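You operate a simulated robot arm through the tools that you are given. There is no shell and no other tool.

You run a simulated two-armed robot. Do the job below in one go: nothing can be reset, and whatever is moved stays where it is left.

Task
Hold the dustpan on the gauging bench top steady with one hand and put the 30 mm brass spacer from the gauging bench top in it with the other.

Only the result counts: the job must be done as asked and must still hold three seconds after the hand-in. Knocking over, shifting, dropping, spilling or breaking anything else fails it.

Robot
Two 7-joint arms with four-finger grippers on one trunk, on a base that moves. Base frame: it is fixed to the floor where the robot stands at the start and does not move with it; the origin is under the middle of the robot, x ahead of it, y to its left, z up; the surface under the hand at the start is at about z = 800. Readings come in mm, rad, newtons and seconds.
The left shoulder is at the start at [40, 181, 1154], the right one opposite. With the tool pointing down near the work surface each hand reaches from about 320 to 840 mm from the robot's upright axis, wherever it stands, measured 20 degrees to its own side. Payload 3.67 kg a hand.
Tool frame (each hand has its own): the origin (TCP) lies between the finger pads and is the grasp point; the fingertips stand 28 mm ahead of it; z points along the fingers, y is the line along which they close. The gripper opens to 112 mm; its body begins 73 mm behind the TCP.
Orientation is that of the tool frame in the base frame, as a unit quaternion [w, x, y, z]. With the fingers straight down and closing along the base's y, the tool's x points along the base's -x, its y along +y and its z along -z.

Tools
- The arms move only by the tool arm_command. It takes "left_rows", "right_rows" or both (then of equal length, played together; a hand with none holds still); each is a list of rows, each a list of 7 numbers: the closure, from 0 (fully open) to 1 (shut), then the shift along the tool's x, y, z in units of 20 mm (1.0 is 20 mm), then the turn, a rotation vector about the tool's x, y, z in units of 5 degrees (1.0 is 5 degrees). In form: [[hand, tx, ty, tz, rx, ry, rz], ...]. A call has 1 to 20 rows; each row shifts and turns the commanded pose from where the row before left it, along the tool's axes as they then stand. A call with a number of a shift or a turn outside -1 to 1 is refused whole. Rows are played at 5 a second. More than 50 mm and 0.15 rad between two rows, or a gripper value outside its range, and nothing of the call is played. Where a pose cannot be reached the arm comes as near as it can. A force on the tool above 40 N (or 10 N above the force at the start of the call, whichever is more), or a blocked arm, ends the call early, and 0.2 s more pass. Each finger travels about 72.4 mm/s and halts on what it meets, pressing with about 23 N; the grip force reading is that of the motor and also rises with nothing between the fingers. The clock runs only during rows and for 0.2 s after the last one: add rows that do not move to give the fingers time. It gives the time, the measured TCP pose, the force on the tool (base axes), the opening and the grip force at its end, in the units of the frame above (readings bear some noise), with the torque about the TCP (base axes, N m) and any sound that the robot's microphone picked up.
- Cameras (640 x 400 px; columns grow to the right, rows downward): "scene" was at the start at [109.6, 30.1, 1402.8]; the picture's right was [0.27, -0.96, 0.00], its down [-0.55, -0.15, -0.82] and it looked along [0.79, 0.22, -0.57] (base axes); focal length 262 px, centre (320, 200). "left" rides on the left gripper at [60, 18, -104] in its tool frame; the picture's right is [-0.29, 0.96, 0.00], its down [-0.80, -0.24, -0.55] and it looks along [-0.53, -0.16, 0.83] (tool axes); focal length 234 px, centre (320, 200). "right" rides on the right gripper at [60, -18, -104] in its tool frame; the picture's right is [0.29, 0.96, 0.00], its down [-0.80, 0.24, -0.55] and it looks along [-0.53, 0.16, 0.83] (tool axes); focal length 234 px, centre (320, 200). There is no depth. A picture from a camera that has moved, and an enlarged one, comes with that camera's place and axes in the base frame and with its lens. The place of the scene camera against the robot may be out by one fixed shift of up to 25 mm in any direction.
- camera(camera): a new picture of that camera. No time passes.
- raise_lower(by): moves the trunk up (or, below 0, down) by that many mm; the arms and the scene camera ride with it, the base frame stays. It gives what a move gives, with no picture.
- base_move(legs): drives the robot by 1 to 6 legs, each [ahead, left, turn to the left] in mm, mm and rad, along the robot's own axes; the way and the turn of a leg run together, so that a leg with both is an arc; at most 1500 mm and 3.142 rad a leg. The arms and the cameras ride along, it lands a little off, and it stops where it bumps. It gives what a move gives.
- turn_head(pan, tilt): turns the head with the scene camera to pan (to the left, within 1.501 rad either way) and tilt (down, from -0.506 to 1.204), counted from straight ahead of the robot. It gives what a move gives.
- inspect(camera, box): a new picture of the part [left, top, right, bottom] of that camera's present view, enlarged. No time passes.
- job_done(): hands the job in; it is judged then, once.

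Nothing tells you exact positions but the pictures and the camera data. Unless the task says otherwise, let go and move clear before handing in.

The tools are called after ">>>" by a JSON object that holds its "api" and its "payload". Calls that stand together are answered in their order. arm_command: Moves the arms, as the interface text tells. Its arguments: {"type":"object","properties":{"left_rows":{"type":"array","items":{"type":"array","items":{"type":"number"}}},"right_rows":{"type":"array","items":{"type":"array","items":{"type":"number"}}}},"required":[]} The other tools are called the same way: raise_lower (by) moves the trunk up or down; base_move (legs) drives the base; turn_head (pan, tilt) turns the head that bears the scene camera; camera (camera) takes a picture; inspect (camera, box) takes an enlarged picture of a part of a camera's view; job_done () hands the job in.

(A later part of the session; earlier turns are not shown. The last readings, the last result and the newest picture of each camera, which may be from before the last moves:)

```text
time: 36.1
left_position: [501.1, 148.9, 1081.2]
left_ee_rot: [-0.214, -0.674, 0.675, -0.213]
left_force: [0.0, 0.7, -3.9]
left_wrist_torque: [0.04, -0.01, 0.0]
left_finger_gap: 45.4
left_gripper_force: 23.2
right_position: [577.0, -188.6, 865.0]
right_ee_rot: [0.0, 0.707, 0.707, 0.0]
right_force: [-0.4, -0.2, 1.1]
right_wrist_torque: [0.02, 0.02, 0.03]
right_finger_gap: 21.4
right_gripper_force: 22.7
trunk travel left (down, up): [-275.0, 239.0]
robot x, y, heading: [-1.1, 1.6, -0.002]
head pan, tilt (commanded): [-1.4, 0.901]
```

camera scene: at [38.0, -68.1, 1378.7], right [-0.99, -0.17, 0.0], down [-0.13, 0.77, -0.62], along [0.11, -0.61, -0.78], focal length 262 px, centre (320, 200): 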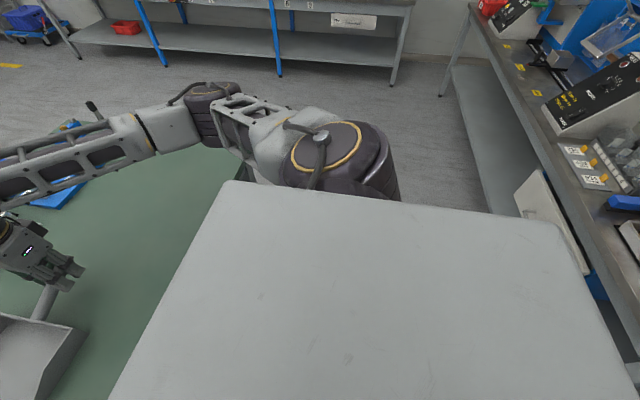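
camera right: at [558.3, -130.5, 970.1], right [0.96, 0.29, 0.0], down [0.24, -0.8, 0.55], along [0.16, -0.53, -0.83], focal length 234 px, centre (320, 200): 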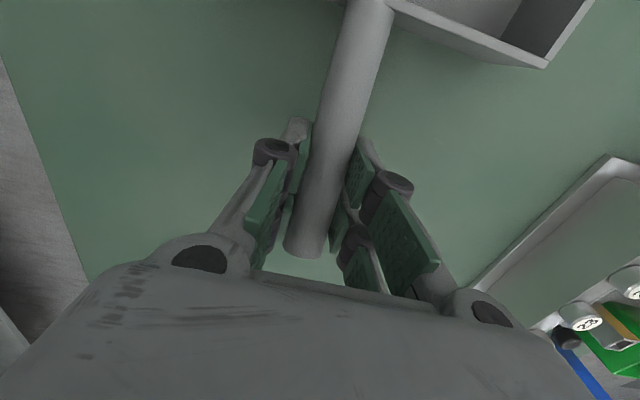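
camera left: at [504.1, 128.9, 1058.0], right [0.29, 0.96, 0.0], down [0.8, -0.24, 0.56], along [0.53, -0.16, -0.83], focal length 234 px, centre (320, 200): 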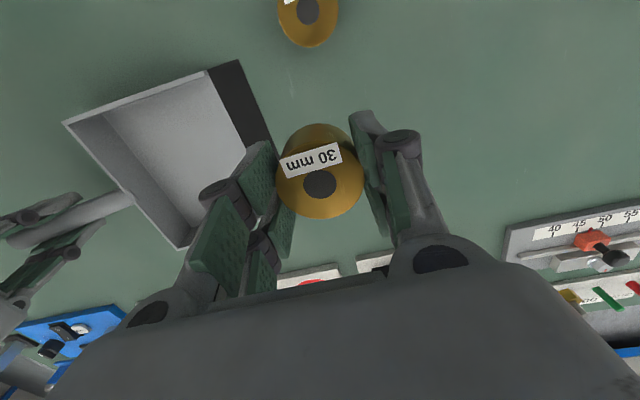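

The tilted pose (35°, closing along x) is reachable. Now I'll probe moving that pose out over the pan at a safe height of about 930.

>>> {"api": "arm_command", "payload": {"left_rows": [[1, 0.197, -0.329, 0.91, 0, 0, 0], [1, 0.197, -0.329, 0.91, 0, 0, 0], [1, 0.197, -0.329, 0.91, 0, 0, 0], [1, 0.197, -0.329, 0.91, 0, 0, 0], [1, 0.197, -0.329, 0.91, 0, 0, 0], [1, 0.197, -0.329, 0.91, 0, 0, 0], [1, 0.197, -0.329, 0.91, 0, 0, 0], [1, 0.197, -0.329, 0.91, 0, 0, 0], [1, 0.197, -0.329, 0.91, 0, 0, 0], [1, 0.197, -0.329, 0.91, 0, 0, 0], [1, 0.197, -0.329, 0.91, 0, 0, 0], [1, 0.197, -0.329, 0.91, 0, 0, 0]]}}

>>> {"api": "turn_head", "payload": {"pan": 0.0, "tilt": 0.8}}

>>> {"api": "camera", "payload": {"camera": "scene"}}

>>> {"api": "camera", "payload": {"camera": "left"}}

```text
time: 38.7
left_position: [567.9, 6.0, 943.9]
left_ee_rot: [0.213, 0.675, -0.674, 0.213]
left_force: [0.0, -0.2, -3.6]
left_wrist_torque: [0.05, 0.02, -0.02]
left_finger_gap: 45.1
left_gripper_force: 23.2
left hand out of reach, approached as far as the arm can: row 11, 12
right_position: [577.1, -189.7, 866.3]
right_ee_rot: [-0.001, 0.708, 0.707, 0.0]
right_force: [0.0, -0.5, -0.8]
right_wrist_torque: [0.04, -0.06, 0.08]
right_finger_gap: 21.9
right_gripper_force: 23.1
trunk travel left (down, up): [-275.0, 239.0]
robot x, y, heading: [0.5, -0.3, -0.0]
head pan, tilt (commanded): [-1.4, 0.901]
```

```text
time: 40.2
left_position: [566.9, 7.1, 943.1]
left_ee_rot: [-0.213, -0.674, 0.675, -0.213]
left_force: [0.9, 0.2, -3.8]
left_wrist_torque: [0.07, 0.01, 0.02]
left_finger_gap: 45.7
left_gripper_force: 22.9
right_position: [577.2, -189.9, 865.7]
right_ee_rot: [0.0, 0.707, 0.707, 0.0]
right_force: [-0.2, 0.4, 0.2]
right_wrist_torque: [-0.03, 0.02, 0.03]
right_finger_gap: 21.7
right_gripper_force: 23.2
trunk travel left (down, up): [-275.0, 239.0]
robot x, y, heading: [-1.2, 2.4, -0.002]
head pan, tilt (commanded): [0.0, 0.799]
```

```text
taken
camera scene: at [105.8, 6.2, 1386.6], right [0.0, -1.0, 0.0], down [-0.72, 0.0, -0.7], along [0.7, 0.0, -0.72], focal length 262 px, centre (320, 200)
```

scene: 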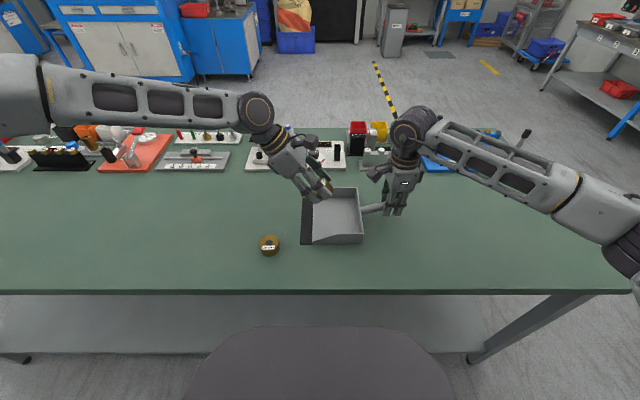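

```text
taken
camera left: at [549.6, 16.6, 1062.3], right [-0.96, 0.24, -0.17], down [0.24, 0.97, 0.0], along [0.16, -0.04, -0.99], focal length 234 px, centre (320, 200)
```

left: 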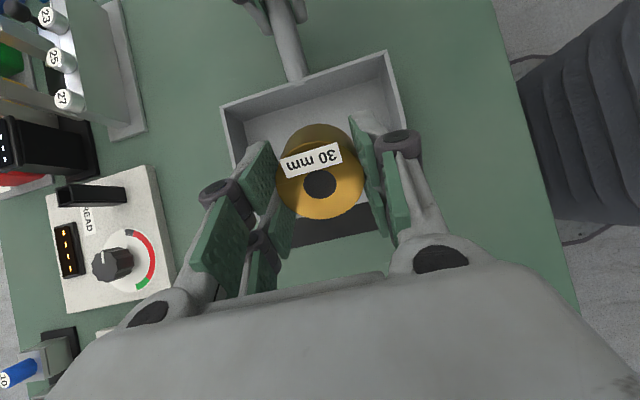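

With a 35° tilt the hand gets to y≈6 over the pan, almost enough. I'll try 45° and a bit further and lower, still in free air.

>>> {"api": "arm_command", "payload": {"left_rows": [[1, 0, 0, 0, 0, 1, 0], [1, 0, 0, 0, 0, 1, 0], [1, -0.18, -0.05, 0.77, 0, 0, 0], [1, -0.18, -0.05, 0.77, 0, 0, 0], [1, -0.18, -0.05, 0.77, 0, 0, 0]]}}

>>> {"api": "camera", "payload": {"camera": "left"}}

>>> {"api": "inspect", "payload": {"camera": "scene", "box": [220, 80, 460, 280]}}

```text
time: 41.5
left_position: [555.0, -2.2, 912.5]
left_ee_rot: [-0.271, -0.653, 0.653, -0.27]
left_force: [-1.4, 0.1, -4.6]
left_wrist_torque: [0.05, 0.01, 0.01]
left_finger_gap: 45.2
left_gripper_force: 23.0
left hand out of reach, approached as far as the arm can: row 4, 5
right_position: [576.3, -188.8, 864.5]
right_ee_rot: [0.001, 0.707, 0.707, 0.0]
right_force: [0.0, -0.5, -0.9]
right_wrist_torque: [-0.16, -0.07, 0.03]
right_finger_gap: 21.4
right_gripper_force: 22.2
trunk travel left (down, up): [-275.0, 239.0]
robot x, y, heading: [2.8, -0.8, -0.003]
head pan, tilt (commanded): [0.0, 0.799]
```

```text
taken
camera left: at [537.4, 28.3, 1029.7], right [-0.96, 0.2, -0.2], down [0.24, 0.96, -0.17], along [0.16, -0.21, -0.96], focal length 234 px, centre (320, 200)
```

left: 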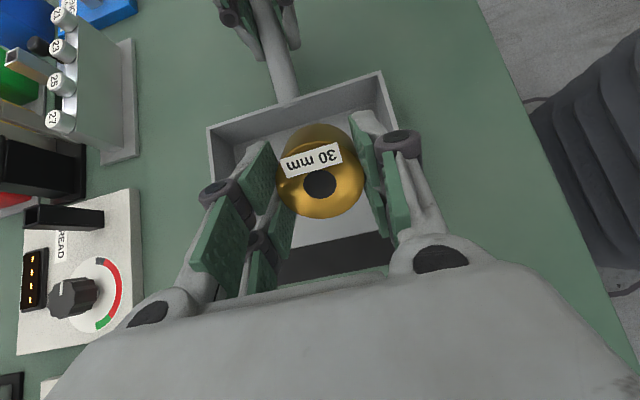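

```text
2.00 times, centred on (340, 180) of scene
camera zoom: at [105.8, 6.0, 1386.6], right [0.0, -1.0, 0.0], down [-0.72, 0.0, -0.7], along [0.7, 0.0, -0.72], focal length 524 px, centre (280, 240)
```

zoom: 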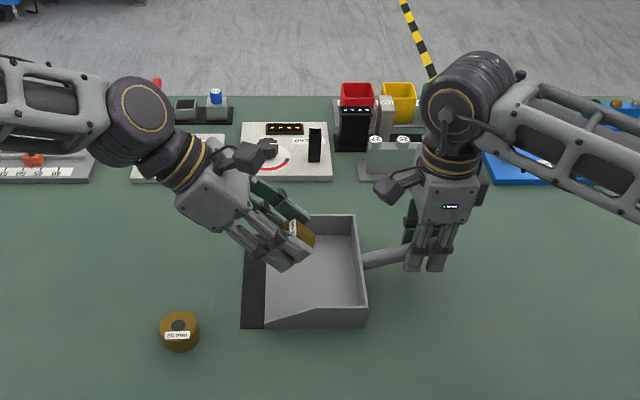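

The low reach is limited because the wrist sits below shoulder height; lowering the trunk and shifting the base should fix it. First I'll look at the gap between the robot's base and the bench through the left wrist camera.

>>> {"api": "inspect", "payload": {"camera": "left", "box": [470, 0, 640, 106]}}

>>> {"api": "inspect", "payload": {"camera": "left", "box": [480, 80, 640, 340]}}

>>> {"api": "inspect", "payload": {"camera": "scene", "box": [0, 270, 640, 400]}}

```text
3.76 times, centred on (555, 53) of left
camera zoom: at [537.4, 28.3, 1029.7], right [-0.96, 0.2, -0.2], down [0.24, 0.96, -0.17], along [0.16, -0.21, -0.96], focal length 882 px, centre (-565, 753)
```

zoom: 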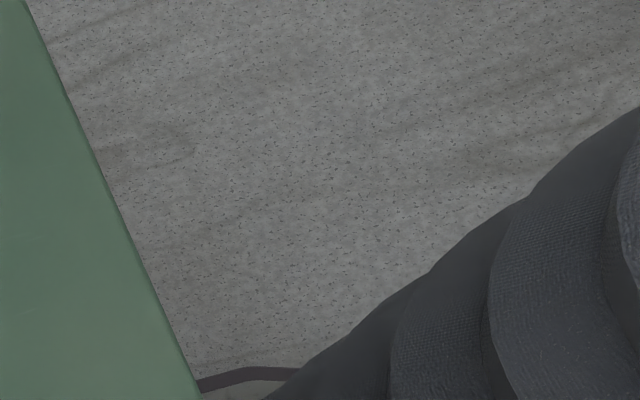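

```text
1.54 times, centred on (560, 210) of left
camera zoom: at [537.4, 28.3, 1029.7], right [-0.96, 0.2, -0.2], down [0.24, 0.96, -0.17], along [0.16, -0.21, -0.96], focal length 360 px, centre (-49, 185)
```

zoom: 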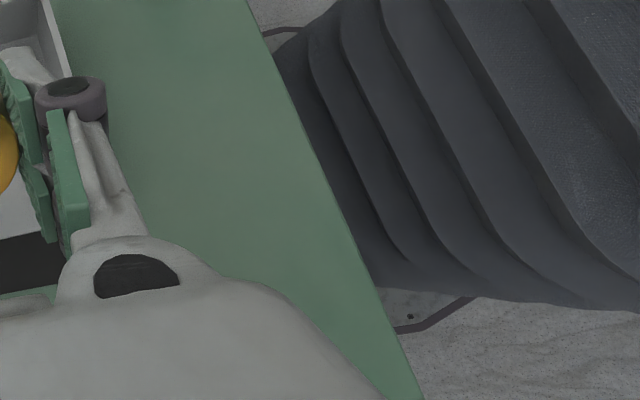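

```text
1.00 times, centred on (320, 335) of scene (not enlarged: the box is as wide or as high as the picture)
camera zoom: at [105.8, 6.0, 1386.6], right [0.0, -1.0, 0.0], down [-0.72, 0.0, -0.7], along [0.7, 0.0, -0.72], focal length 262 px, centre (320, 65)
```

zoom: 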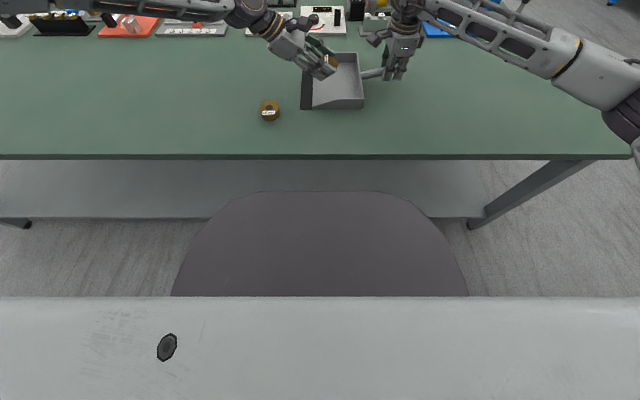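

The plan is to back the left hand off, release the handle and raise both hands. Then I'll lower the trunk about 140 mm and shift the base about 150 mm to the right, so the left hand can place straight down while the right holds the handle with a slight tilt. Left hand first.

>>> {"api": "arm_command", "payload": {"left_rows": [[1, 0, 0, -1, 0, 0, 0], [1, 0, 0, -1, 0, 0, 0], [1, 0, 0, -1, 0, 0, 0], [1, 0, 0, -1, 0, 0, 0], [1, 0, 0, -1, 0, 0, 0], [1, 0, 0, -1, 0, 0, 0], [1, 0, 0, -1, 0, 0, 0], [1, 0, 0, -1, 0, 0, 0], [1, -0.7, 0, -0.7, 0, 0, 0], [1, -0.7, 0, -0.7, 0, 0, 0], [1, 0, 0, 0, 0, -1, 0], [1, 0, 0, 0, 0, -1, 0], [1, 0, 0, 0, 0, -1, 0], [1, 0, 0, 0, 0, -1, 0], [1, 0, 0, 0, 0, -1, 0], [1, 0, 0, 0, 0, -1, 0], [1, 0, 0, 0, 0, -1, 0], [1, 0, 0, 0, 0, -1, 0], [1, 0, 0, 0, 0, -1, 0]]}}

>>> {"api": "arm_command", "payload": {"left_rows": [[1, 0, 0, -0.3, 0, 0, 1], [1, 0, 0, -0.3, 0, 0, 1], [1, 0, 0, -0.3, 0, 0, 1], [1, 0, 0, -0.3, 0, 0, 1], [1, 0, 0, -0.3, 0, 0, 1], [1, 0, 0, -0.3, 0, 0, 1], [1, 0, 0, -0.3, 0, 0, 1], [1, 0, 0, -0.3, 0, 0, 1], [1, 0, 0, -0.3, 0, 0, 1], [1, 0, 0, -0.3, 0, 0, 1], [1, 0, 0, -0.3, 0, 0, 1], [1, 0, 0, -0.3, 0, 0, 1], [1, 0, 0, -0.3, 0, 0, 1], [1, 0, 0, -0.3, 0, 0, 1], [1, 0, 0, -0.3, 0, 0, 1], [1, 0, 0, -0.3, 0, 0, 1], [1, 0, 0, -0.3, 0, 0, 1], [1, 0, 0, -0.3, 0, 0, 1]]}}

```text
time: 45.5
left_position: [555.6, 152.1, 1025.4]
left_ee_rot: [0.0, 0.707, -0.707, -0.001]
left_force: [0.4, 1.0, -3.6]
left_wrist_torque: [0.0, 0.01, -0.02]
left_finger_gap: 45.4
left_gripper_force: 23.5
right_position: [577.1, -189.7, 866.1]
right_ee_rot: [0.0, 0.707, 0.707, 0.0]
right_force: [0.2, -1.7, 0.3]
right_wrist_torque: [-0.05, 0.07, -0.03]
right_finger_gap: 21.8
right_gripper_force: 23.0
trunk travel left (down, up): [-275.0, 239.0]
robot x, y, heading: [0.5, 0.1, 0.003]
head pan, tilt (commanded): [0.0, 0.799]
```

```text
time: 49.2
left_position: [554.5, 150.8, 1136.0]
left_ee_rot: [0.0, 0.0, 1.0, 0.001]
left_force: [0.0, -0.7, -4.3]
left_wrist_torque: [0.03, 0.01, 0.0]
left_finger_gap: 45.3
left_gripper_force: 23.6
right_position: [576.6, -190.1, 865.5]
right_ee_rot: [0.0, 0.707, 0.708, 0.0]
right_force: [-0.1, -0.4, -0.4]
right_wrist_torque: [0.0, -0.03, 0.01]
right_finger_gap: 21.5
right_gripper_force: 22.5
trunk travel left (down, up): [-275.0, 239.0]
robot x, y, heading: [-2.1, -1.0, 0.003]
head pan, tilt (commanded): [0.0, 0.799]
```

The left hand is high and clear with the spacer held firmly. Now I'll gently open the right hand off the handle and raise it straight up.

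>>> {"api": "arm_command", "payload": {"right_rows": [[0.8, 0, 0, 0, 0, 0, 0], [0.75, 0, 0, 0, 0, 0, 0], [0.65, 0, 0, 0, 0, 0, 0], [0.4, 0, 0, 0, 0, 0, 0], [0.1, 0, 0, 0, 0, 0, 0], [0, 0, 0, 0, 0, 0, 0], [0, 0, 0, 0, 0, 0, 0], [0, 0, 0, 0, 0, 0, 0]]}}

>>> {"api": "arm_command", "payload": {"right_rows": [[0, 0, 0, -0.5, 0, 0, 0], [0, 0, 0, -1, 0, 0, 0], [0, 0, 0, -1, 0, 0, 0], [0, 0, 0, -1, 0, 0, 0], [0, 0, 0, -1, 0, 0, 0], [0, 0, 0, -1, 0, 0, 0], [0, 0, 0, -1, 0, 0, 0], [0, 0, 0, -1, 0, 0, 0], [0, 0, 0, -1, 0, 0, 0], [0, 0, 0, -1, 0, 0, 0], [0, 0, 0, -1, 0, 0, 0]]}}

>>> {"api": "camera", "payload": {"camera": "scene"}}

>>> {"api": "camera", "payload": {"camera": "right"}}

```text
time: 51.0
left_position: [555.4, 151.1, 1134.8]
left_ee_rot: [0.0, 0.001, 1.0, 0.0]
left_force: [0.3, -0.5, -3.1]
left_wrist_torque: [0.03, 0.01, -0.01]
left_finger_gap: 45.5
left_gripper_force: 22.6
right_position: [577.0, -190.4, 865.5]
right_ee_rot: [0.0, 0.707, 0.707, 0.0]
right_force: [-0.6, -0.1, 0.6]
right_wrist_torque: [-0.01, 0.01, -0.01]
right_finger_gap: 112.0
right_gripper_force: 0.0
trunk travel left (down, up): [-275.0, 239.0]
robot x, y, heading: [-0.0, 2.1, -0.002]
head pan, tilt (commanded): [0.0, 0.799]
```

```text
time: 53.5
left_position: [554.9, 150.7, 1133.6]
left_ee_rot: [0.0, 0.0, 1.0, 0.001]
left_force: [-0.1, 0.4, -2.7]
left_wrist_torque: [0.0, 0.02, 0.01]
left_finger_gap: 45.6
left_gripper_force: 23.3
right_position: [575.9, -189.0, 1075.9]
right_ee_rot: [0.0, 0.707, 0.708, 0.0]
right_force: [0.6, 1.0, -0.4]
right_wrist_torque: [-0.01, 0.02, 0.0]
right_finger_gap: 112.0
right_gripper_force: 0.0
trunk travel left (down, up): [-275.0, 239.0]
robot x, y, heading: [2.6, -0.8, 0.004]
head pan, tilt (commanded): [0.0, 0.799]
```

```text
taken
camera scene: at [105.5, 6.6, 1386.6], right [0.0, -1.0, 0.0], down [-0.72, 0.0, -0.7], along [0.7, 0.0, -0.72], focal length 262 px, centre (320, 200)
```

scene: 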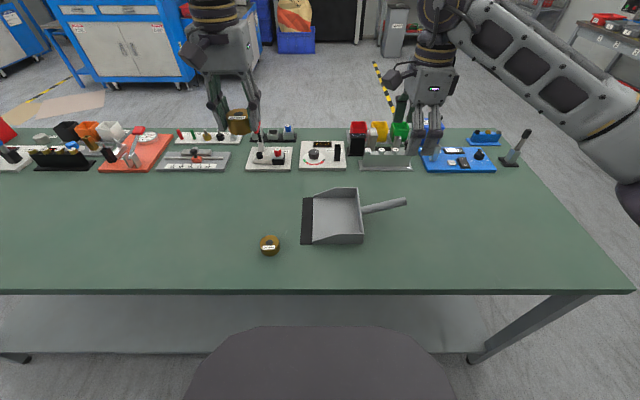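

```text
taken
camera right: at [558.2, -129.1, 1181.0], right [0.96, 0.29, 0.0], down [0.24, -0.8, 0.55], along [0.16, -0.53, -0.83], focal length 234 px, centre (320, 200)
```

right: 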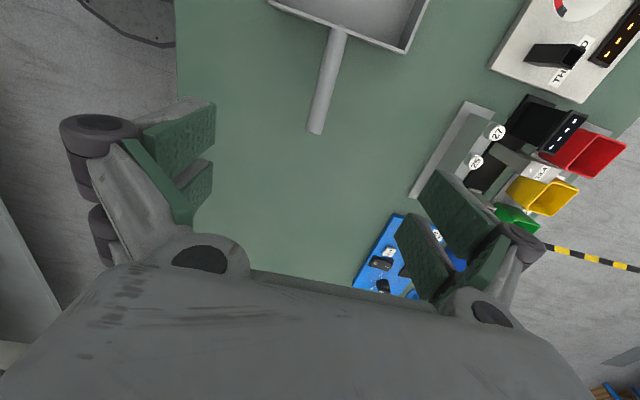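

The handle is released and the pan is where it was. Now I'll lower the trunk 140 mm, with both hands staying well above everything.

>>> {"api": "raise_lower", "payload": {"by": -140}}

>>> {"api": "camera", "payload": {"camera": "scene"}}

```text
time: 55.1
left_position: [554.2, 152.1, 996.4]
left_ee_rot: [0.0, 0.0, 1.0, 0.0]
left_force: [-0.6, -0.4, -3.3]
left_wrist_torque: [0.04, -0.01, 0.04]
left_finger_gap: 45.5
left_gripper_force: 23.2
right_position: [576.6, -189.5, 936.0]
right_ee_rot: [0.001, 0.707, 0.707, 0.0]
right_force: [0.0, -0.2, 0.4]
right_wrist_torque: [0.0, 0.0, -0.01]
right_finger_gap: 112.0
right_gripper_force: 0.2
trunk travel left (down, up): [-135.0, 379.0]
robot x, y, heading: [-2.4, -0.6, -0.006]
head pan, tilt (commanded): [0.0, 0.799]
```

```text
taken
camera scene: at [105.4, 6.4, 1246.6], right [0.0, -1.0, 0.0], down [-0.72, 0.0, -0.7], along [0.7, 0.0, -0.72], focal length 262 px, centre (320, 200)
```

scene: 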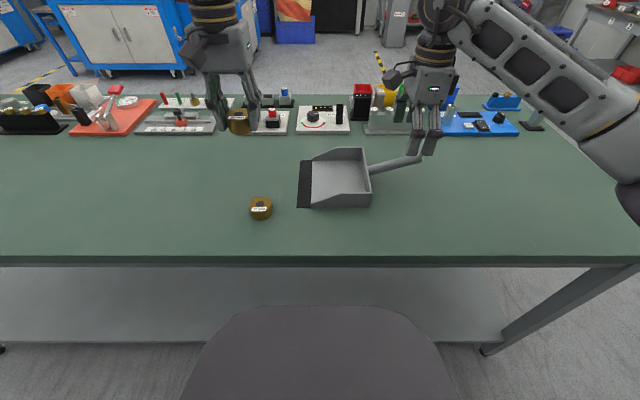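

Next I'll shift the base 150 mm to the right, parallel to the bench.

>>> {"api": "base_move", "payload": {"legs": [[0, -150, 0]]}}

>>> {"api": "camera", "payload": {"camera": "scene"}}

>>> {"api": "camera", "payload": {"camera": "right"}}

>>> {"api": "camera", "payload": {"camera": "left"}}

```text
time: 56.5
left_position: [554.8, -4.0, 994.5]
left_ee_rot: [0.001, 0.0, 1.0, 0.001]
left_force: [0.3, -0.9, -3.1]
left_wrist_torque: [0.06, 0.0, 0.01]
left_finger_gap: 45.3
left_gripper_force: 23.4
right_position: [576.6, -344.1, 935.1]
right_ee_rot: [0.0, 0.707, 0.707, 0.001]
right_force: [0.0, 0.2, 0.1]
right_wrist_torque: [0.04, -0.01, 0.02]
right_finger_gap: 112.1
right_gripper_force: 0.1
trunk travel left (down, up): [-135.0, 379.0]
robot x, y, heading: [-0.6, -154.5, 0.001]
head pan, tilt (commanded): [0.0, 0.799]
```

```text
taken
camera scene: at [105.6, -148.4, 1246.6], right [0.0, -1.0, 0.0], down [-0.72, 0.0, -0.7], along [0.7, 0.0, -0.72], focal length 262 px, centre (320, 200)
```

scene: 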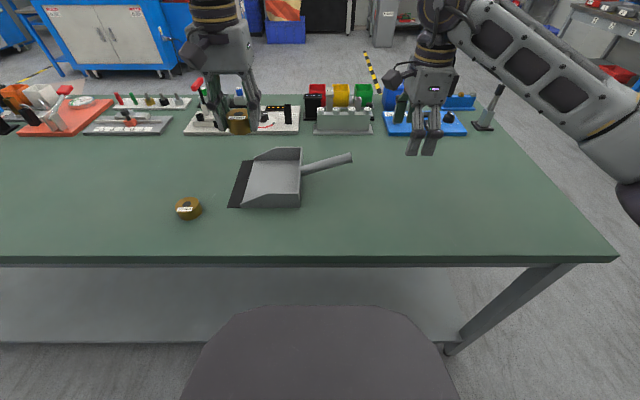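

```text
taken
camera right: at [558.3, -284.0, 1040.5], right [0.96, 0.29, 0.0], down [0.24, -0.8, 0.55], along [0.16, -0.53, -0.83], focal length 234 px, centre (320, 200)
```

right: 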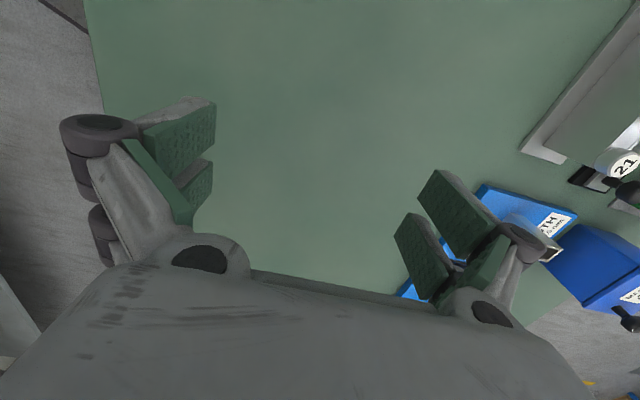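

```text
taken
camera left: at [495.9, 14.0, 1099.3], right [0.29, 0.96, 0.0], down [0.8, -0.24, 0.55], along [0.53, -0.16, -0.83], focal length 234 px, centre (320, 200)
```

left: 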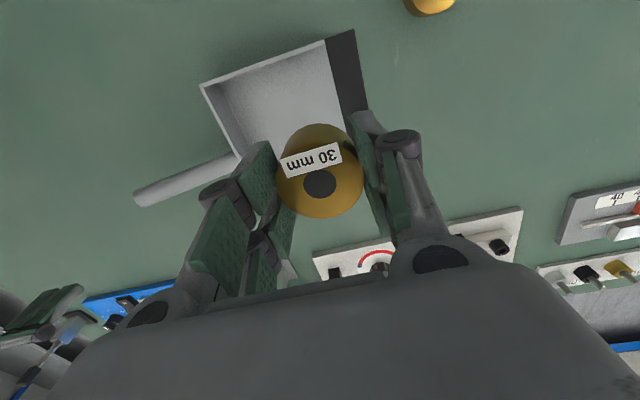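

The base is at y≈-154 and the left hand is now right above the pan. I'll lower the left hand to 900 as a reach check and tilt the right hand 25° ready for the handle.

>>> {"api": "arm_command", "payload": {"left_rows": [[1, -0.1, -0.06, 0.95, 0, 0, 0], [1, -0.1, -0.06, 0.95, 0, 0, 0], [1, -0.1, -0.06, 0.95, 0, 0, 0], [1, -0.1, -0.06, 0.95, 0, 0, 0], [1, -0.1, -0.06, 0.95, 0, 0, 0]], "right_rows": [[0, 0, 0, -0.2, 0, 1, 0], [0, 0, 0, -0.2, 0, 1, 0], [0, 0, 0, -0.2, 0, 1, 0], [0, 0, 0, -0.2, 0, 1, 0], [0, 0, 0, -0.2, 0, 1, 0]]}}

>>> {"api": "camera", "payload": {"camera": "left"}}

>>> {"api": "camera", "payload": {"camera": "right"}}

```text
time: 57.7
left_position: [564.7, -9.0, 899.8]
left_ee_rot: [-0.001, 0.0, 1.0, 0.0]
left_force: [0.2, -0.1, -3.8]
left_wrist_torque: [0.02, 0.04, 0.0]
left_finger_gap: 45.7
left_gripper_force: 23.0
right_position: [575.6, -347.5, 956.0]
right_ee_rot: [-0.154, 0.691, 0.69, 0.152]
right_force: [0.2, -0.3, -0.3]
right_wrist_torque: [-0.01, 0.01, 0.0]
right_finger_gap: 111.9
right_gripper_force: 0.2
trunk travel left (down, up): [-135.0, 379.0]
robot x, y, heading: [-2.8, -149.5, -0.0]
head pan, tilt (commanded): [0.0, 0.799]
```

```text
taken
camera left: at [506.5, 8.5, 1003.9], right [0.29, 0.96, 0.0], down [0.8, -0.24, 0.55], along [0.53, -0.16, -0.83], focal length 234 px, centre (320, 200)
```

left: 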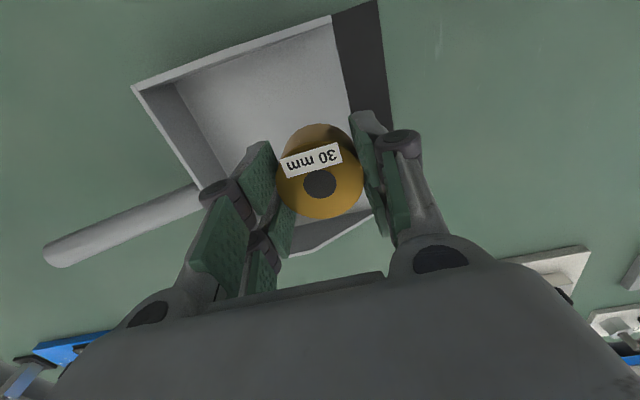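

```text
taken
camera right: at [558.3, -336.2, 1075.3], right [0.96, 0.26, 0.12], down [0.24, -0.96, 0.16], along [0.16, -0.13, -0.98], focal length 234 px, centre (320, 200)
```

right: 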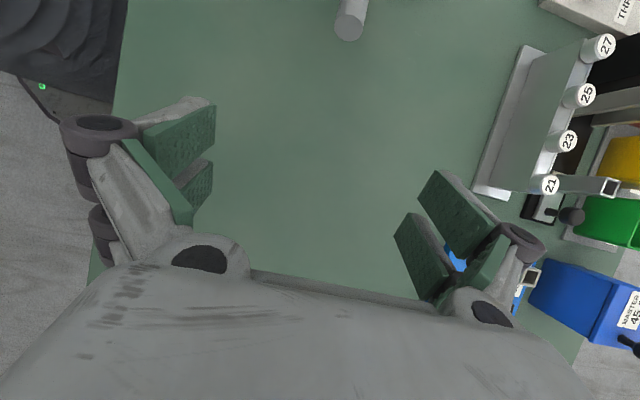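

The left hand reaches here without trouble. I'll bring the right hand to a hover near the handle end and ease the left slightly lower to confirm reach.

>>> {"api": "arm_command", "payload": {"left_rows": [[1, 0, 0, 0.4, 0, 0, 0], [1, 0, 0, 0.4, 0, 0, 0], [1, 0, 0, 0.4, 0, 0, 0], [1, 0, 0, 0, 0, 0, 0], [1, 0, 0, 0, 0, 0, 0]], "right_rows": [[0, 0.97, 0.014, 0.606, 0, 0, 0], [0, 0.97, 0.014, 0.606, 0, 0, 0], [0, 0.97, 0.014, 0.606, 0, 0, 0], [0, 0.97, 0.014, 0.606, 0, 0, 0], [0, 0.97, 0.014, 0.606, 0, 0, 0]]}}

>>> {"api": "camera", "payload": {"camera": "right"}}

>>> {"api": "camera", "payload": {"camera": "scene"}}

```text
time: 58.9
left_position: [565.5, -6.5, 873.3]
left_ee_rot: [0.0, 0.0, 1.0, 0.0]
left_force: [0.4, 0.7, -3.7]
left_wrist_torque: [-0.02, -0.04, -0.01]
left_finger_gap: 45.5
left_gripper_force: 23.6
right_position: [578.1, -231.9, 939.2]
right_ee_rot: [-0.154, 0.691, 0.69, 0.153]
right_force: [-0.3, -0.3, -0.2]
right_wrist_torque: [0.0, 0.02, -0.01]
right_finger_gap: 111.9
right_gripper_force: 0.0
trunk travel left (down, up): [-135.0, 379.0]
robot x, y, heading: [4.7, -153.8, -0.001]
head pan, tilt (commanded): [0.0, 0.799]
```

```text
taken
camera right: at [559.5, -221.5, 1061.4], right [0.96, 0.26, 0.12], down [0.24, -0.96, 0.17], along [0.16, -0.13, -0.98], focal length 234 px, centre (320, 200)
```

right: 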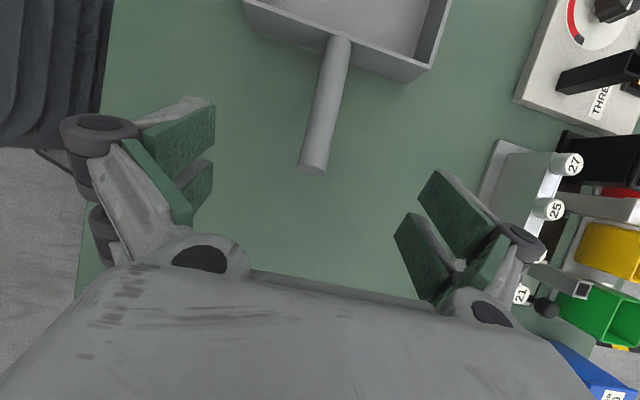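

```text
taken
camera scene: at [105.9, -146.4, 1246.5], right [0.0, -1.0, 0.0], down [-0.72, 0.0, -0.7], along [0.7, 0.0, -0.72], focal length 262 px, centre (320, 200)
```

scene: 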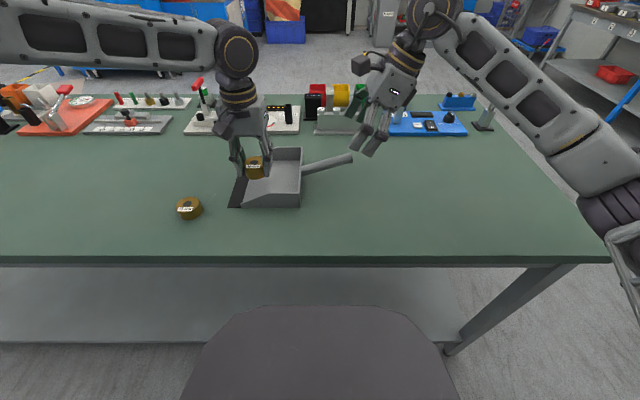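

Both hands are in place: spacer low over the pan, right hand poised at the handle. I'll zoom to check the handle's alignment across the right fingers.

>>> {"api": "inspect", "payload": {"camera": "right", "box": [256, 100, 384, 180]}}

>>> {"api": "inspect", "payload": {"camera": "right", "box": [272, 20, 400, 100]}}

```text
5.00 times, centred on (320, 140) of right
camera zoom: at [559.5, -221.5, 1061.4], right [0.96, 0.26, 0.12], down [0.24, -0.96, 0.17], along [0.16, -0.13, -0.98], focal length 1171 px, centre (320, 500)
```

zoom: 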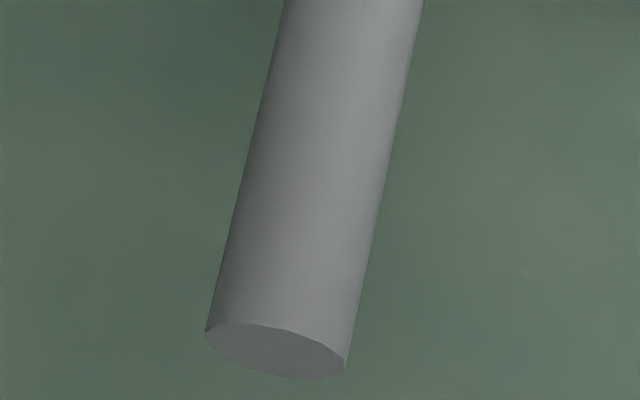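

```text
5.00 times, centred on (336, 60) of right
camera zoom: at [559.5, -221.5, 1061.4], right [0.96, 0.26, 0.12], down [0.24, -0.96, 0.17], along [0.16, -0.13, -0.98], focal length 1171 px, centre (240, 900)
```

zoom: 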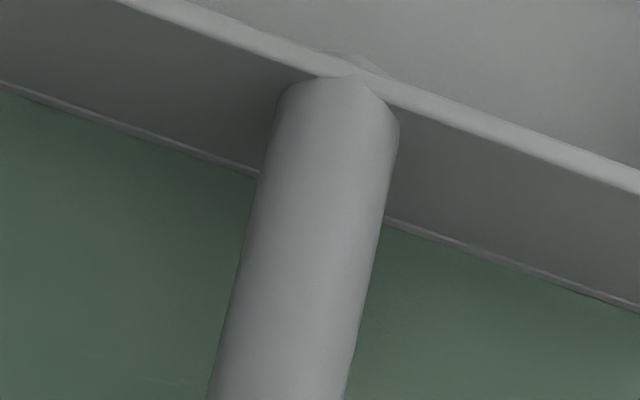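

The handle lies parallel to y, about 1.8 mm to the near side of the right TCP. I'll correct for that and slide down onto it along the tool axis, then check before closing.

>>> {"api": "arm_command", "payload": {"right_rows": [[0, 0, -0.0925, 0.3, 0, 0, 0], [0, 0, 0, 0.7, 0, 0, 0], [0, 0, 0, 0.7, 0, 0, 0], [0, 0, 0, 0.7, 0, 0, 0], [0, 0, 0, 0.7, 0, 0, 0], [0, 0, 0, 0.68, 0, 0, 0], [0, 0, 0, 0, 0, 0, 0]]}}

>>> {"api": "camera", "payload": {"camera": "right"}}

>>> {"api": "inspect", "payload": {"camera": "right", "box": [240, 110, 400, 210]}}

```text
time: 60.5
left_position: [564.9, -8.4, 874.0]
left_ee_rot: [0.0, 0.0, 1.0, 0.0]
left_force: [0.1, -0.3, -2.9]
left_wrist_torque: [-0.02, 0.01, 0.04]
left_finger_gap: 45.5
left_gripper_force: 23.2
right_position: [576.5, -201.6, 873.7]
right_ee_rot: [-0.153, 0.691, 0.69, 0.153]
right_force: [0.0, -0.2, -0.1]
right_wrist_torque: [0.04, -0.01, 0.02]
right_finger_gap: 112.0
right_gripper_force: 0.0
trunk travel left (down, up): [-135.0, 379.0]
robot x, y, heading: [0.6, -151.2, -0.002]
head pan, tilt (commanded): [0.0, 0.799]
```

```text
taken
camera right: at [558.5, -191.2, 994.0], right [0.96, 0.26, 0.12], down [0.24, -0.96, 0.16], along [0.16, -0.13, -0.98], focal length 234 px, centre (320, 200)
```

right: 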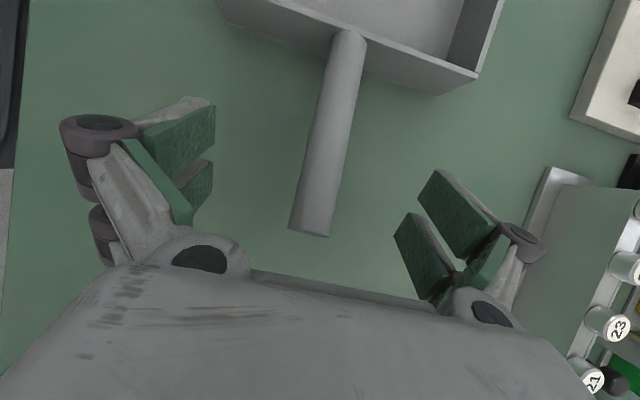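

```text
4.00 times, centred on (320, 160) of right
camera zoom: at [558.5, -191.2, 994.0], right [0.96, 0.26, 0.12], down [0.24, -0.96, 0.16], along [0.16, -0.13, -0.98], focal length 937 px, centre (320, 360)
```

zoom: 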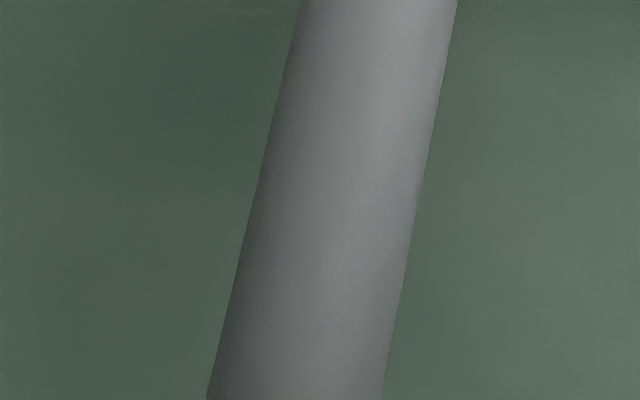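

The handle axis passes through the grasp point, just 1 mm to the near side. I'll nudge 1 mm and close gently.

>>> {"api": "arm_command", "payload": {"right_rows": [[0, 0, -0.05, 0, 0, 0, 0], [0.3, 0, 0, 0, 0, 0, 0], [0.5, 0, 0, 0, 0, 0, 0], [0.68, 0, 0, 0, 0, 0, 0], [0.74, 0, 0, 0, 0, 0, 0], [0.77, 0, 0, 0, 0, 0, 0], [0.79, 0, 0, 0, 0, 0, 0], [0.81, 0, 0, 0, 0, 0, 0], [0.84, 0, 0, 0, 0, 0, 0], [0.9, 0, 0, 0, 0, 0, 0], [1, 0, 0, 0, 0, 0, 0], [1, 0, 0, 0, 0, 0, 0], [1, 0, 0, 0, 0, 0, 0]]}}

>>> {"api": "camera", "payload": {"camera": "right"}}

>>> {"api": "camera", "payload": {"camera": "left"}}

>>> {"api": "inspect", "payload": {"camera": "scene", "box": [180, 80, 420, 230]}}

```text
time: 63.3
left_position: [563.8, -9.6, 875.0]
left_ee_rot: [0.0, 0.001, 1.0, 0.0]
left_force: [-0.1, 0.1, -3.6]
left_wrist_torque: [0.04, 0.02, -0.01]
left_finger_gap: 45.5
left_gripper_force: 23.1
right_position: [575.9, -200.7, 873.0]
right_ee_rot: [-0.152, 0.691, 0.689, 0.153]
right_force: [-0.1, -0.7, 0.5]
right_wrist_torque: [-0.04, -0.05, -0.08]
right_finger_gap: 22.3
right_gripper_force: 23.2
trunk travel left (down, up): [-135.0, 379.0]
robot x, y, heading: [-0.2, -153.1, -0.002]
head pan, tilt (commanded): [0.0, 0.799]
```

```text
taken
camera right: at [557.3, -190.9, 993.5], right [0.96, 0.26, 0.12], down [0.24, -0.96, 0.17], along [0.16, -0.13, -0.98], focal length 234 px, centre (320, 200)
```

right: 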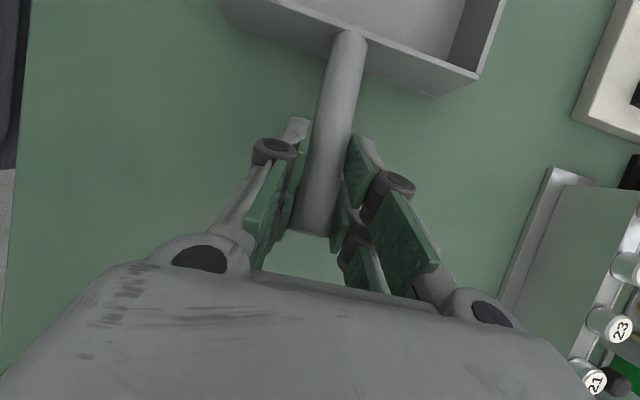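

```text
taken
camera left: at [506.1, 9.6, 979.4], right [0.29, 0.96, 0.0], down [0.8, -0.24, 0.55], along [0.53, -0.16, -0.83], focal length 234 px, centre (320, 200)
```

left: 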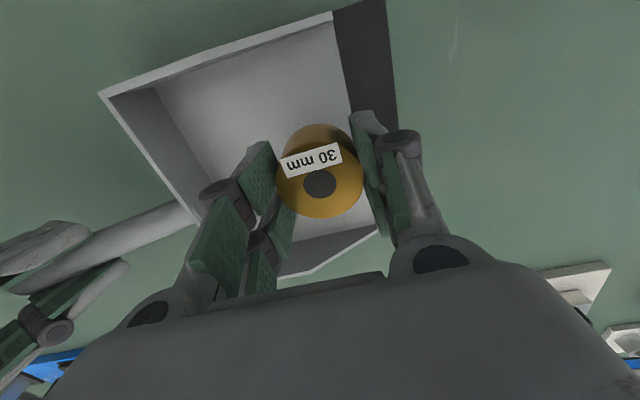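

```text
2.67 times, centred on (300, 155) of scene
camera zoom: at [105.7, -147.0, 1246.6], right [0.0, -1.0, 0.0], down [-0.72, 0.0, -0.7], along [0.7, 0.0, -0.72], focal length 699 px, centre (373, 320)
```

zoom: 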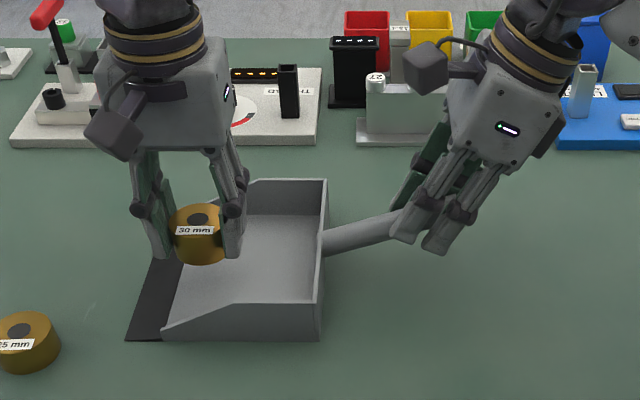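

The handle is gripped again (22 mm) and the pan looks undisturbed. I'll centre the spacer a little deeper over the pan floor and lower it to just above the floor.

>>> {"api": "arm_command", "payload": {"left_rows": [[1, -0.0625, -0.1125, 0.3, 0, 0, 0], [1, -0.0625, -0.1125, 0.3, 0, 0, 0], [1, -0.0625, -0.1125, 0.3, 0, 0, 0], [1, -0.0625, -0.1125, 0.3, 0, 0, 0], [1, 0, 0, 0.2, 0, 0, 0], [1, 0, 0, 0.2, 0, 0, 0], [1, 0, 0, 0, 0, 0, 0]], "right_rows": [[1, 0, 0, 0, 0, 0, 0], [1, 0, 0, 0, 0, 0, 0], [1, 0, 0, 0, 0, 0, 0], [1, 0, 0, 0, 0, 0, 0], [1, 0, 0, 0, 0, 0, 0], [1, 0, 0, 0, 0, 0, 0], [1, 0, 0, 0, 0, 0, 0]]}}

>>> {"api": "camera", "payload": {"camera": "left"}}

>>> {"api": "inspect", "payload": {"camera": "scene", "box": [200, 120, 360, 220]}}

```text
time: 64.9
left_position: [569.5, -16.1, 844.5]
left_ee_rot: [0.0, 0.0, 1.0, 0.0]
left_force: [0.0, -0.2, -2.3]
left_wrist_torque: [-0.02, 0.02, 0.0]
left_finger_gap: 45.5
left_gripper_force: 23.0
right_position: [575.6, -200.4, 872.5]
right_ee_rot: [-0.153, 0.691, 0.689, 0.154]
right_force: [0.7, -0.3, -1.2]
right_wrist_torque: [-0.03, 0.0, -0.03]
right_finger_gap: 22.1
right_gripper_force: 22.8
trunk travel left (down, up): [-135.0, 379.0]
robot x, y, heading: [-1.7, -154.2, -0.001]
head pan, tilt (commanded): [0.0, 0.799]
```

```text
taken
camera left: at [510.4, 0.7, 947.7], right [0.29, 0.96, 0.0], down [0.8, -0.24, 0.55], along [0.53, -0.16, -0.83], focal length 234 px, centre (320, 200)
```

left: 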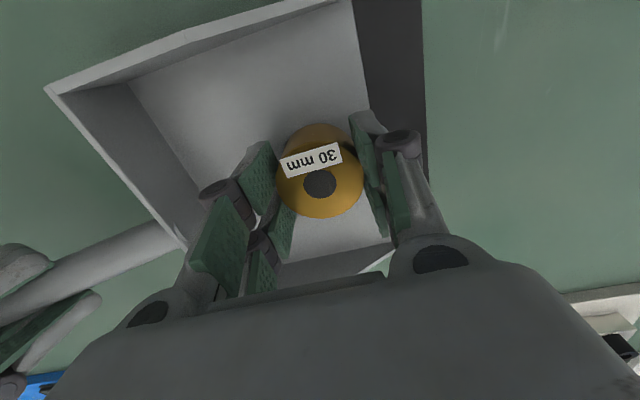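

```text
4.00 times, centred on (280, 170) of scene
camera zoom: at [105.7, -147.0, 1246.6], right [0.0, -1.0, 0.0], down [-0.72, 0.0, -0.7], along [0.7, 0.0, -0.72], focal length 1049 px, centre (480, 320)
```

zoom: 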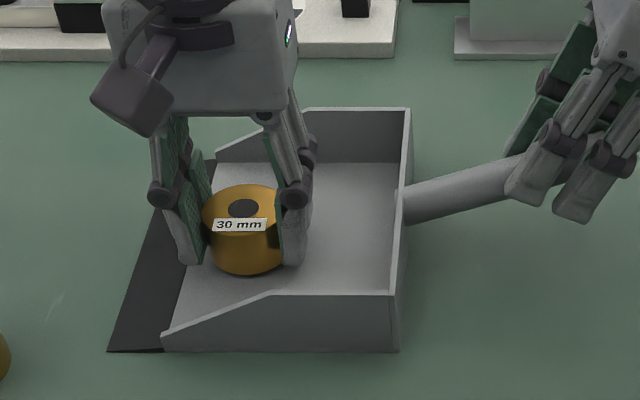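

The spacer is in the pan, a few mm above its floor, with the walls clear of the gripper. I'll ease it down in 1 mm steps watching the force.

>>> {"api": "arm_command", "payload": {"left_rows": [[1, 0, 0, 0.05, 0, 0, 0], [1, 0, 0, 0.05, 0, 0, 0], [1, 0, 0, 0.05, 0, 0, 0], [1, 0, 0, 0, 0, 0, 0]], "right_rows": [[1, 0, 0, 0, 0, 0, 0], [1, 0, 0, 0, 0, 0, 0], [1, 0, 0, 0, 0, 0, 0], [1, 0, 0, 0, 0, 0, 0]]}}

>>> {"api": "arm_command", "payload": {"left_rows": [[1, 0, 0, 0.05, 0, 0, 0], [1, 0, 0, 0, 0, 0, 0]], "right_rows": [[1, 0, 0, 0, 0, 0, 0], [1, 0, 0, 0, 0, 0, 0]]}}

```text
time: 65.9
left_position: [569.9, -17.7, 841.3]
left_ee_rot: [0.0, 0.0, 1.0, 0.0]
left_force: [0.1, -0.6, -3.2]
left_wrist_torque: [-0.01, 0.0, 0.0]
left_finger_gap: 45.3
left_gripper_force: 23.5
right_position: [575.8, -201.4, 873.3]
right_ee_rot: [-0.153, 0.691, 0.69, 0.153]
right_force: [-0.1, -0.4, -0.1]
right_wrist_torque: [0.02, -0.08, -0.04]
right_finger_gap: 22.3
right_gripper_force: 22.9
trunk travel left (down, up): [-135.0, 379.0]
robot x, y, heading: [0.4, -155.0, -0.004]
head pan, tilt (commanded): [0.0, 0.799]
```

```text
time: 66.5
left_position: [569.6, -16.9, 840.0]
left_ee_rot: [0.0, -0.001, 1.0, 0.0]
left_force: [0.2, 0.4, -3.9]
left_wrist_torque: [0.01, -0.01, 0.01]
left_finger_gap: 45.4
left_gripper_force: 22.5
right_position: [575.2, -201.4, 874.0]
right_ee_rot: [-0.153, 0.691, 0.69, 0.154]
right_force: [-0.3, -0.1, 0.3]
right_wrist_torque: [0.04, -0.02, -0.01]
right_finger_gap: 22.1
right_gripper_force: 22.9
trunk travel left (down, up): [-135.0, 379.0]
robot x, y, heading: [-1.1, -155.5, -0.003]
head pan, tilt (commanded): [0.0, 0.799]
```

>>> {"api": "arm_command", "payload": {"left_rows": [[1, 0, 0, 0.05, 0, 0, 0], [1, 0, 0, 0, 0, 0, 0]], "right_rows": [[1, 0, 0, 0, 0, 0, 0], [1, 0, 0, 0, 0, 0, 0]]}}

>>> {"api": "arm_command", "payload": {"left_rows": [[1, 0, 0, 0.04, 0, 0, 0], [1, 0, 0, 0, 0, 0, 0]], "right_rows": [[1, 0, 0, 0, 0, 0, 0], [1, 0, 0, 0, 0, 0, 0]]}}

```text
time: 67.1
left_position: [569.6, -16.7, 838.8]
left_ee_rot: [0.0, 0.0, 1.0, 0.0]
left_force: [0.7, -0.2, -3.6]
left_wrist_torque: [-0.01, -0.03, 0.0]
left_finger_gap: 45.2
left_gripper_force: 23.3
right_position: [574.8, -201.2, 872.9]
right_ee_rot: [-0.153, 0.691, 0.69, 0.153]
right_force: [0.6, 0.3, -0.1]
right_wrist_torque: [-0.01, -0.05, -0.08]
right_finger_gap: 22.0
right_gripper_force: 22.6
trunk travel left (down, up): [-135.0, 379.0]
robot x, y, heading: [0.5, -153.8, -0.0]
head pan, tilt (commanded): [0.0, 0.799]
```

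```text
time: 67.7
left_position: [570.1, -16.5, 839.8]
left_ee_rot: [0.001, 0.0, 1.0, 0.0]
left_force: [-0.6, 2.2, 7.1]
left_wrist_torque: [0.0, 0.02, 0.0]
left_finger_gap: 45.2
left_gripper_force: 23.8
right_position: [575.4, -200.6, 873.2]
right_ee_rot: [-0.153, 0.691, 0.69, 0.153]
right_force: [1.9, 0.6, -2.2]
right_wrist_torque: [0.01, -0.02, -0.15]
right_finger_gap: 22.4
right_gripper_force: 23.4
trunk travel left (down, up): [-135.0, 379.0]
robot x, y, heading: [1.9, -153.0, 0.001]
head pan, tilt (commanded): [0.0, 0.799]
```

The force jumped to +7 N, so the spacer is resting on the pan floor. Now I'll open the left fingers slowly and a limited amount while the right keeps holding.

>>> {"api": "arm_command", "payload": {"left_rows": [[0.59, 0, 0, 0, 0, 0, 0], [0.57, 0, 0, 0, 0, 0, 0], [0.54, 0, 0, 0, 0, 0, 0], [0.5, 0, 0, 0, 0, 0, 0], [0.45, 0, 0, 0, 0, 0, 0], [0.4, 0, 0, 0, 0, 0, 0], [0.4, 0, 0, 0, 0, 0, 0], [0.4, 0, 0, 0, 0, 0, 0]], "right_rows": [[1, 0, 0, 0, 0, 0, 0], [1, 0, 0, 0, 0, 0, 0], [1, 0, 0, 0, 0, 0, 0], [1, 0, 0, 0, 0, 0, 0], [1, 0, 0, 0, 0, 0, 0], [1, 0, 0, 0, 0, 0, 0], [1, 0, 0, 0, 0, 0, 0], [1, 0, 0, 0, 0, 0, 0]]}}

>>> {"api": "camera", "payload": {"camera": "left"}}

>>> {"api": "inspect", "payload": {"camera": "scene", "box": [200, 120, 360, 220]}}

```text
time: 69.5
left_position: [569.7, -17.9, 837.5]
left_ee_rot: [-0.001, 0.0, 1.0, 0.0]
left_force: [0.5, 0.1, 0.3]
left_wrist_torque: [-0.01, -0.02, 0.0]
left_finger_gap: 67.0
left_gripper_force: 0.2
right_position: [574.7, -200.8, 873.3]
right_ee_rot: [-0.153, 0.691, 0.689, 0.154]
right_force: [-0.3, -0.1, 0.4]
right_wrist_torque: [-0.13, 0.0, -0.06]
right_finger_gap: 22.3
right_gripper_force: 22.8
trunk travel left (down, up): [-135.0, 379.0]
robot x, y, heading: [-0.9, -154.7, 0.003]
head pan, tilt (commanded): [0.0, 0.799]
```

```text
taken
camera left: at [510.8, 0.4, 942.5], right [0.29, 0.96, 0.0], down [0.8, -0.24, 0.55], along [0.53, -0.16, -0.83], focal length 234 px, centre (320, 200)
```

left: 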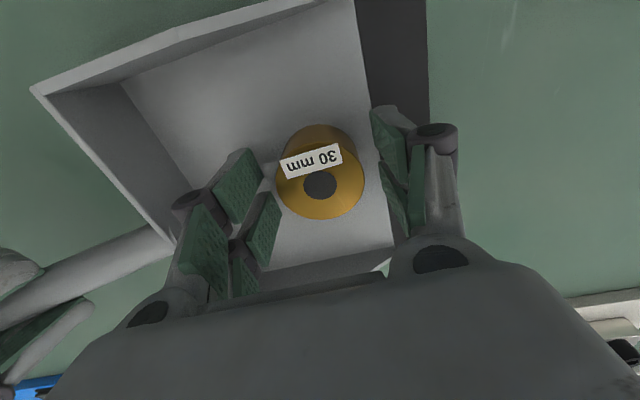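

```text
4.00 times, centred on (280, 170) of scene
camera zoom: at [105.5, -147.1, 1246.6], right [0.0, -1.0, 0.0], down [-0.72, 0.0, -0.7], along [0.7, 0.0, -0.72], focal length 1049 px, centre (480, 320)
```

zoom: 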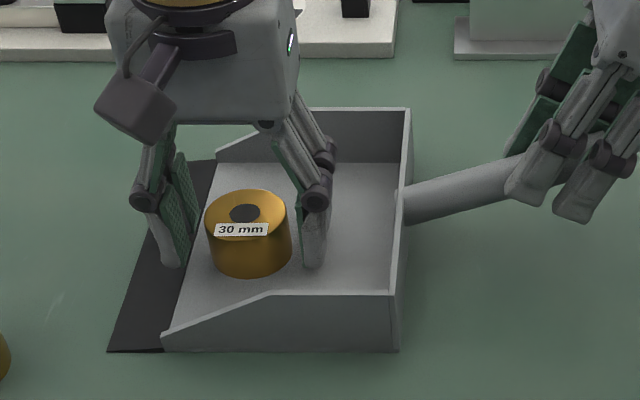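

The spacer stands flat and free on the pan floor. I'll lift the left hand straight up and clear while the right keeps holding.

>>> {"api": "arm_command", "payload": {"left_rows": [[0.4, 0, 0, -0.3, 0, 0, 0], [0.4, 0, 0, -0.5, 0, 0, 0], [0.4, 0, 0, -0.8, 0, 0, 0], [0.4, 0, 0, -1, 0, 0, 0], [0.4, 0, 0, -1, 0, 0, 0], [0.4, 0, 0, -1, 0, 0, 0], [0.4, 0, 0, -1, 0, 0, 0], [0.4, 0, 0, -1, 0, 0, 0], [0.4, 0, 0, -1, 0, 0, 0], [0.4, 0, 0, -1, 0, 0, 0], [0.4, 0, 0.5, -1, 0, 0, 0], [0.4, 0, 1, 0, 0, 0, 0], [0.4, 0, 1, 0, 0, 0, 0], [0.4, 0, 1, 0, 0, 0, 0], [0.4, 0, 1, 0, 0, 0, 0]], "right_rows": [[1, 0, 0, 0, 0, 0, 0], [1, 0, 0, 0, 0, 0, 0], [1, 0, 0, 0, 0, 0, 0], [1, 0, 0, 0, 0, 0, 0], [1, 0, 0, 0, 0, 0, 0], [1, 0, 0, 0, 0, 0, 0], [1, 0, 0, 0, 0, 0, 0], [1, 0, 0, 0, 0, 0, 0], [1, 0, 0, 0, 0, 0, 0], [1, 0, 0, 0, 0, 0, 0], [1, 0, 0, 0, 0, 0, 0], [1, 0, 0, 0, 0, 0, 0], [1, 0, 0, 0, 0, 0, 0], [1, 0, 0, 0, 0, 0, 0], [1, 0, 0, 0, 0, 0, 0]]}}

>>> {"api": "camera", "payload": {"camera": "scene"}}

```text
time: 72.7
left_position: [568.2, 73.7, 1030.4]
left_ee_rot: [0.0, 0.001, 1.0, -0.001]
left_force: [-0.5, 0.0, 0.1]
left_wrist_torque: [0.0, 0.0, 0.02]
left_finger_gap: 67.1
left_gripper_force: 0.2
right_position: [575.1, -201.3, 873.2]
right_ee_rot: [-0.153, 0.691, 0.69, 0.153]
right_force: [-0.4, 0.9, -0.5]
right_wrist_torque: [-0.08, -0.04, -0.07]
right_finger_gap: 22.4
right_gripper_force: 23.1
trunk travel left (down, up): [-135.0, 379.0]
robot x, y, heading: [-3.2, -152.9, -0.002]
head pan, tilt (commanded): [0.0, 0.799]
```

```text
taken
camera scene: at [105.3, -146.8, 1246.6], right [0.0, -1.0, 0.0], down [-0.72, 0.0, -0.7], along [0.7, 0.0, -0.72], focal length 262 px, centre (320, 200)
```

scene: 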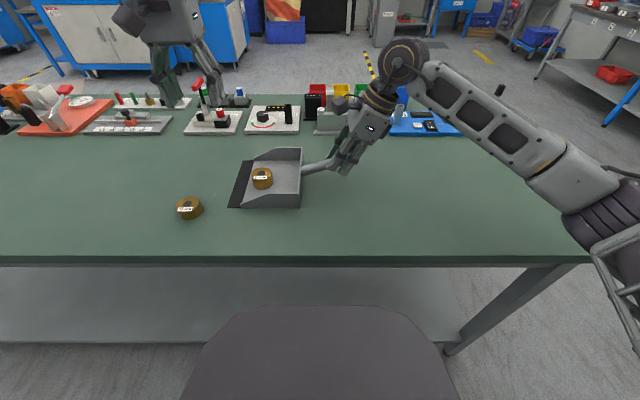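

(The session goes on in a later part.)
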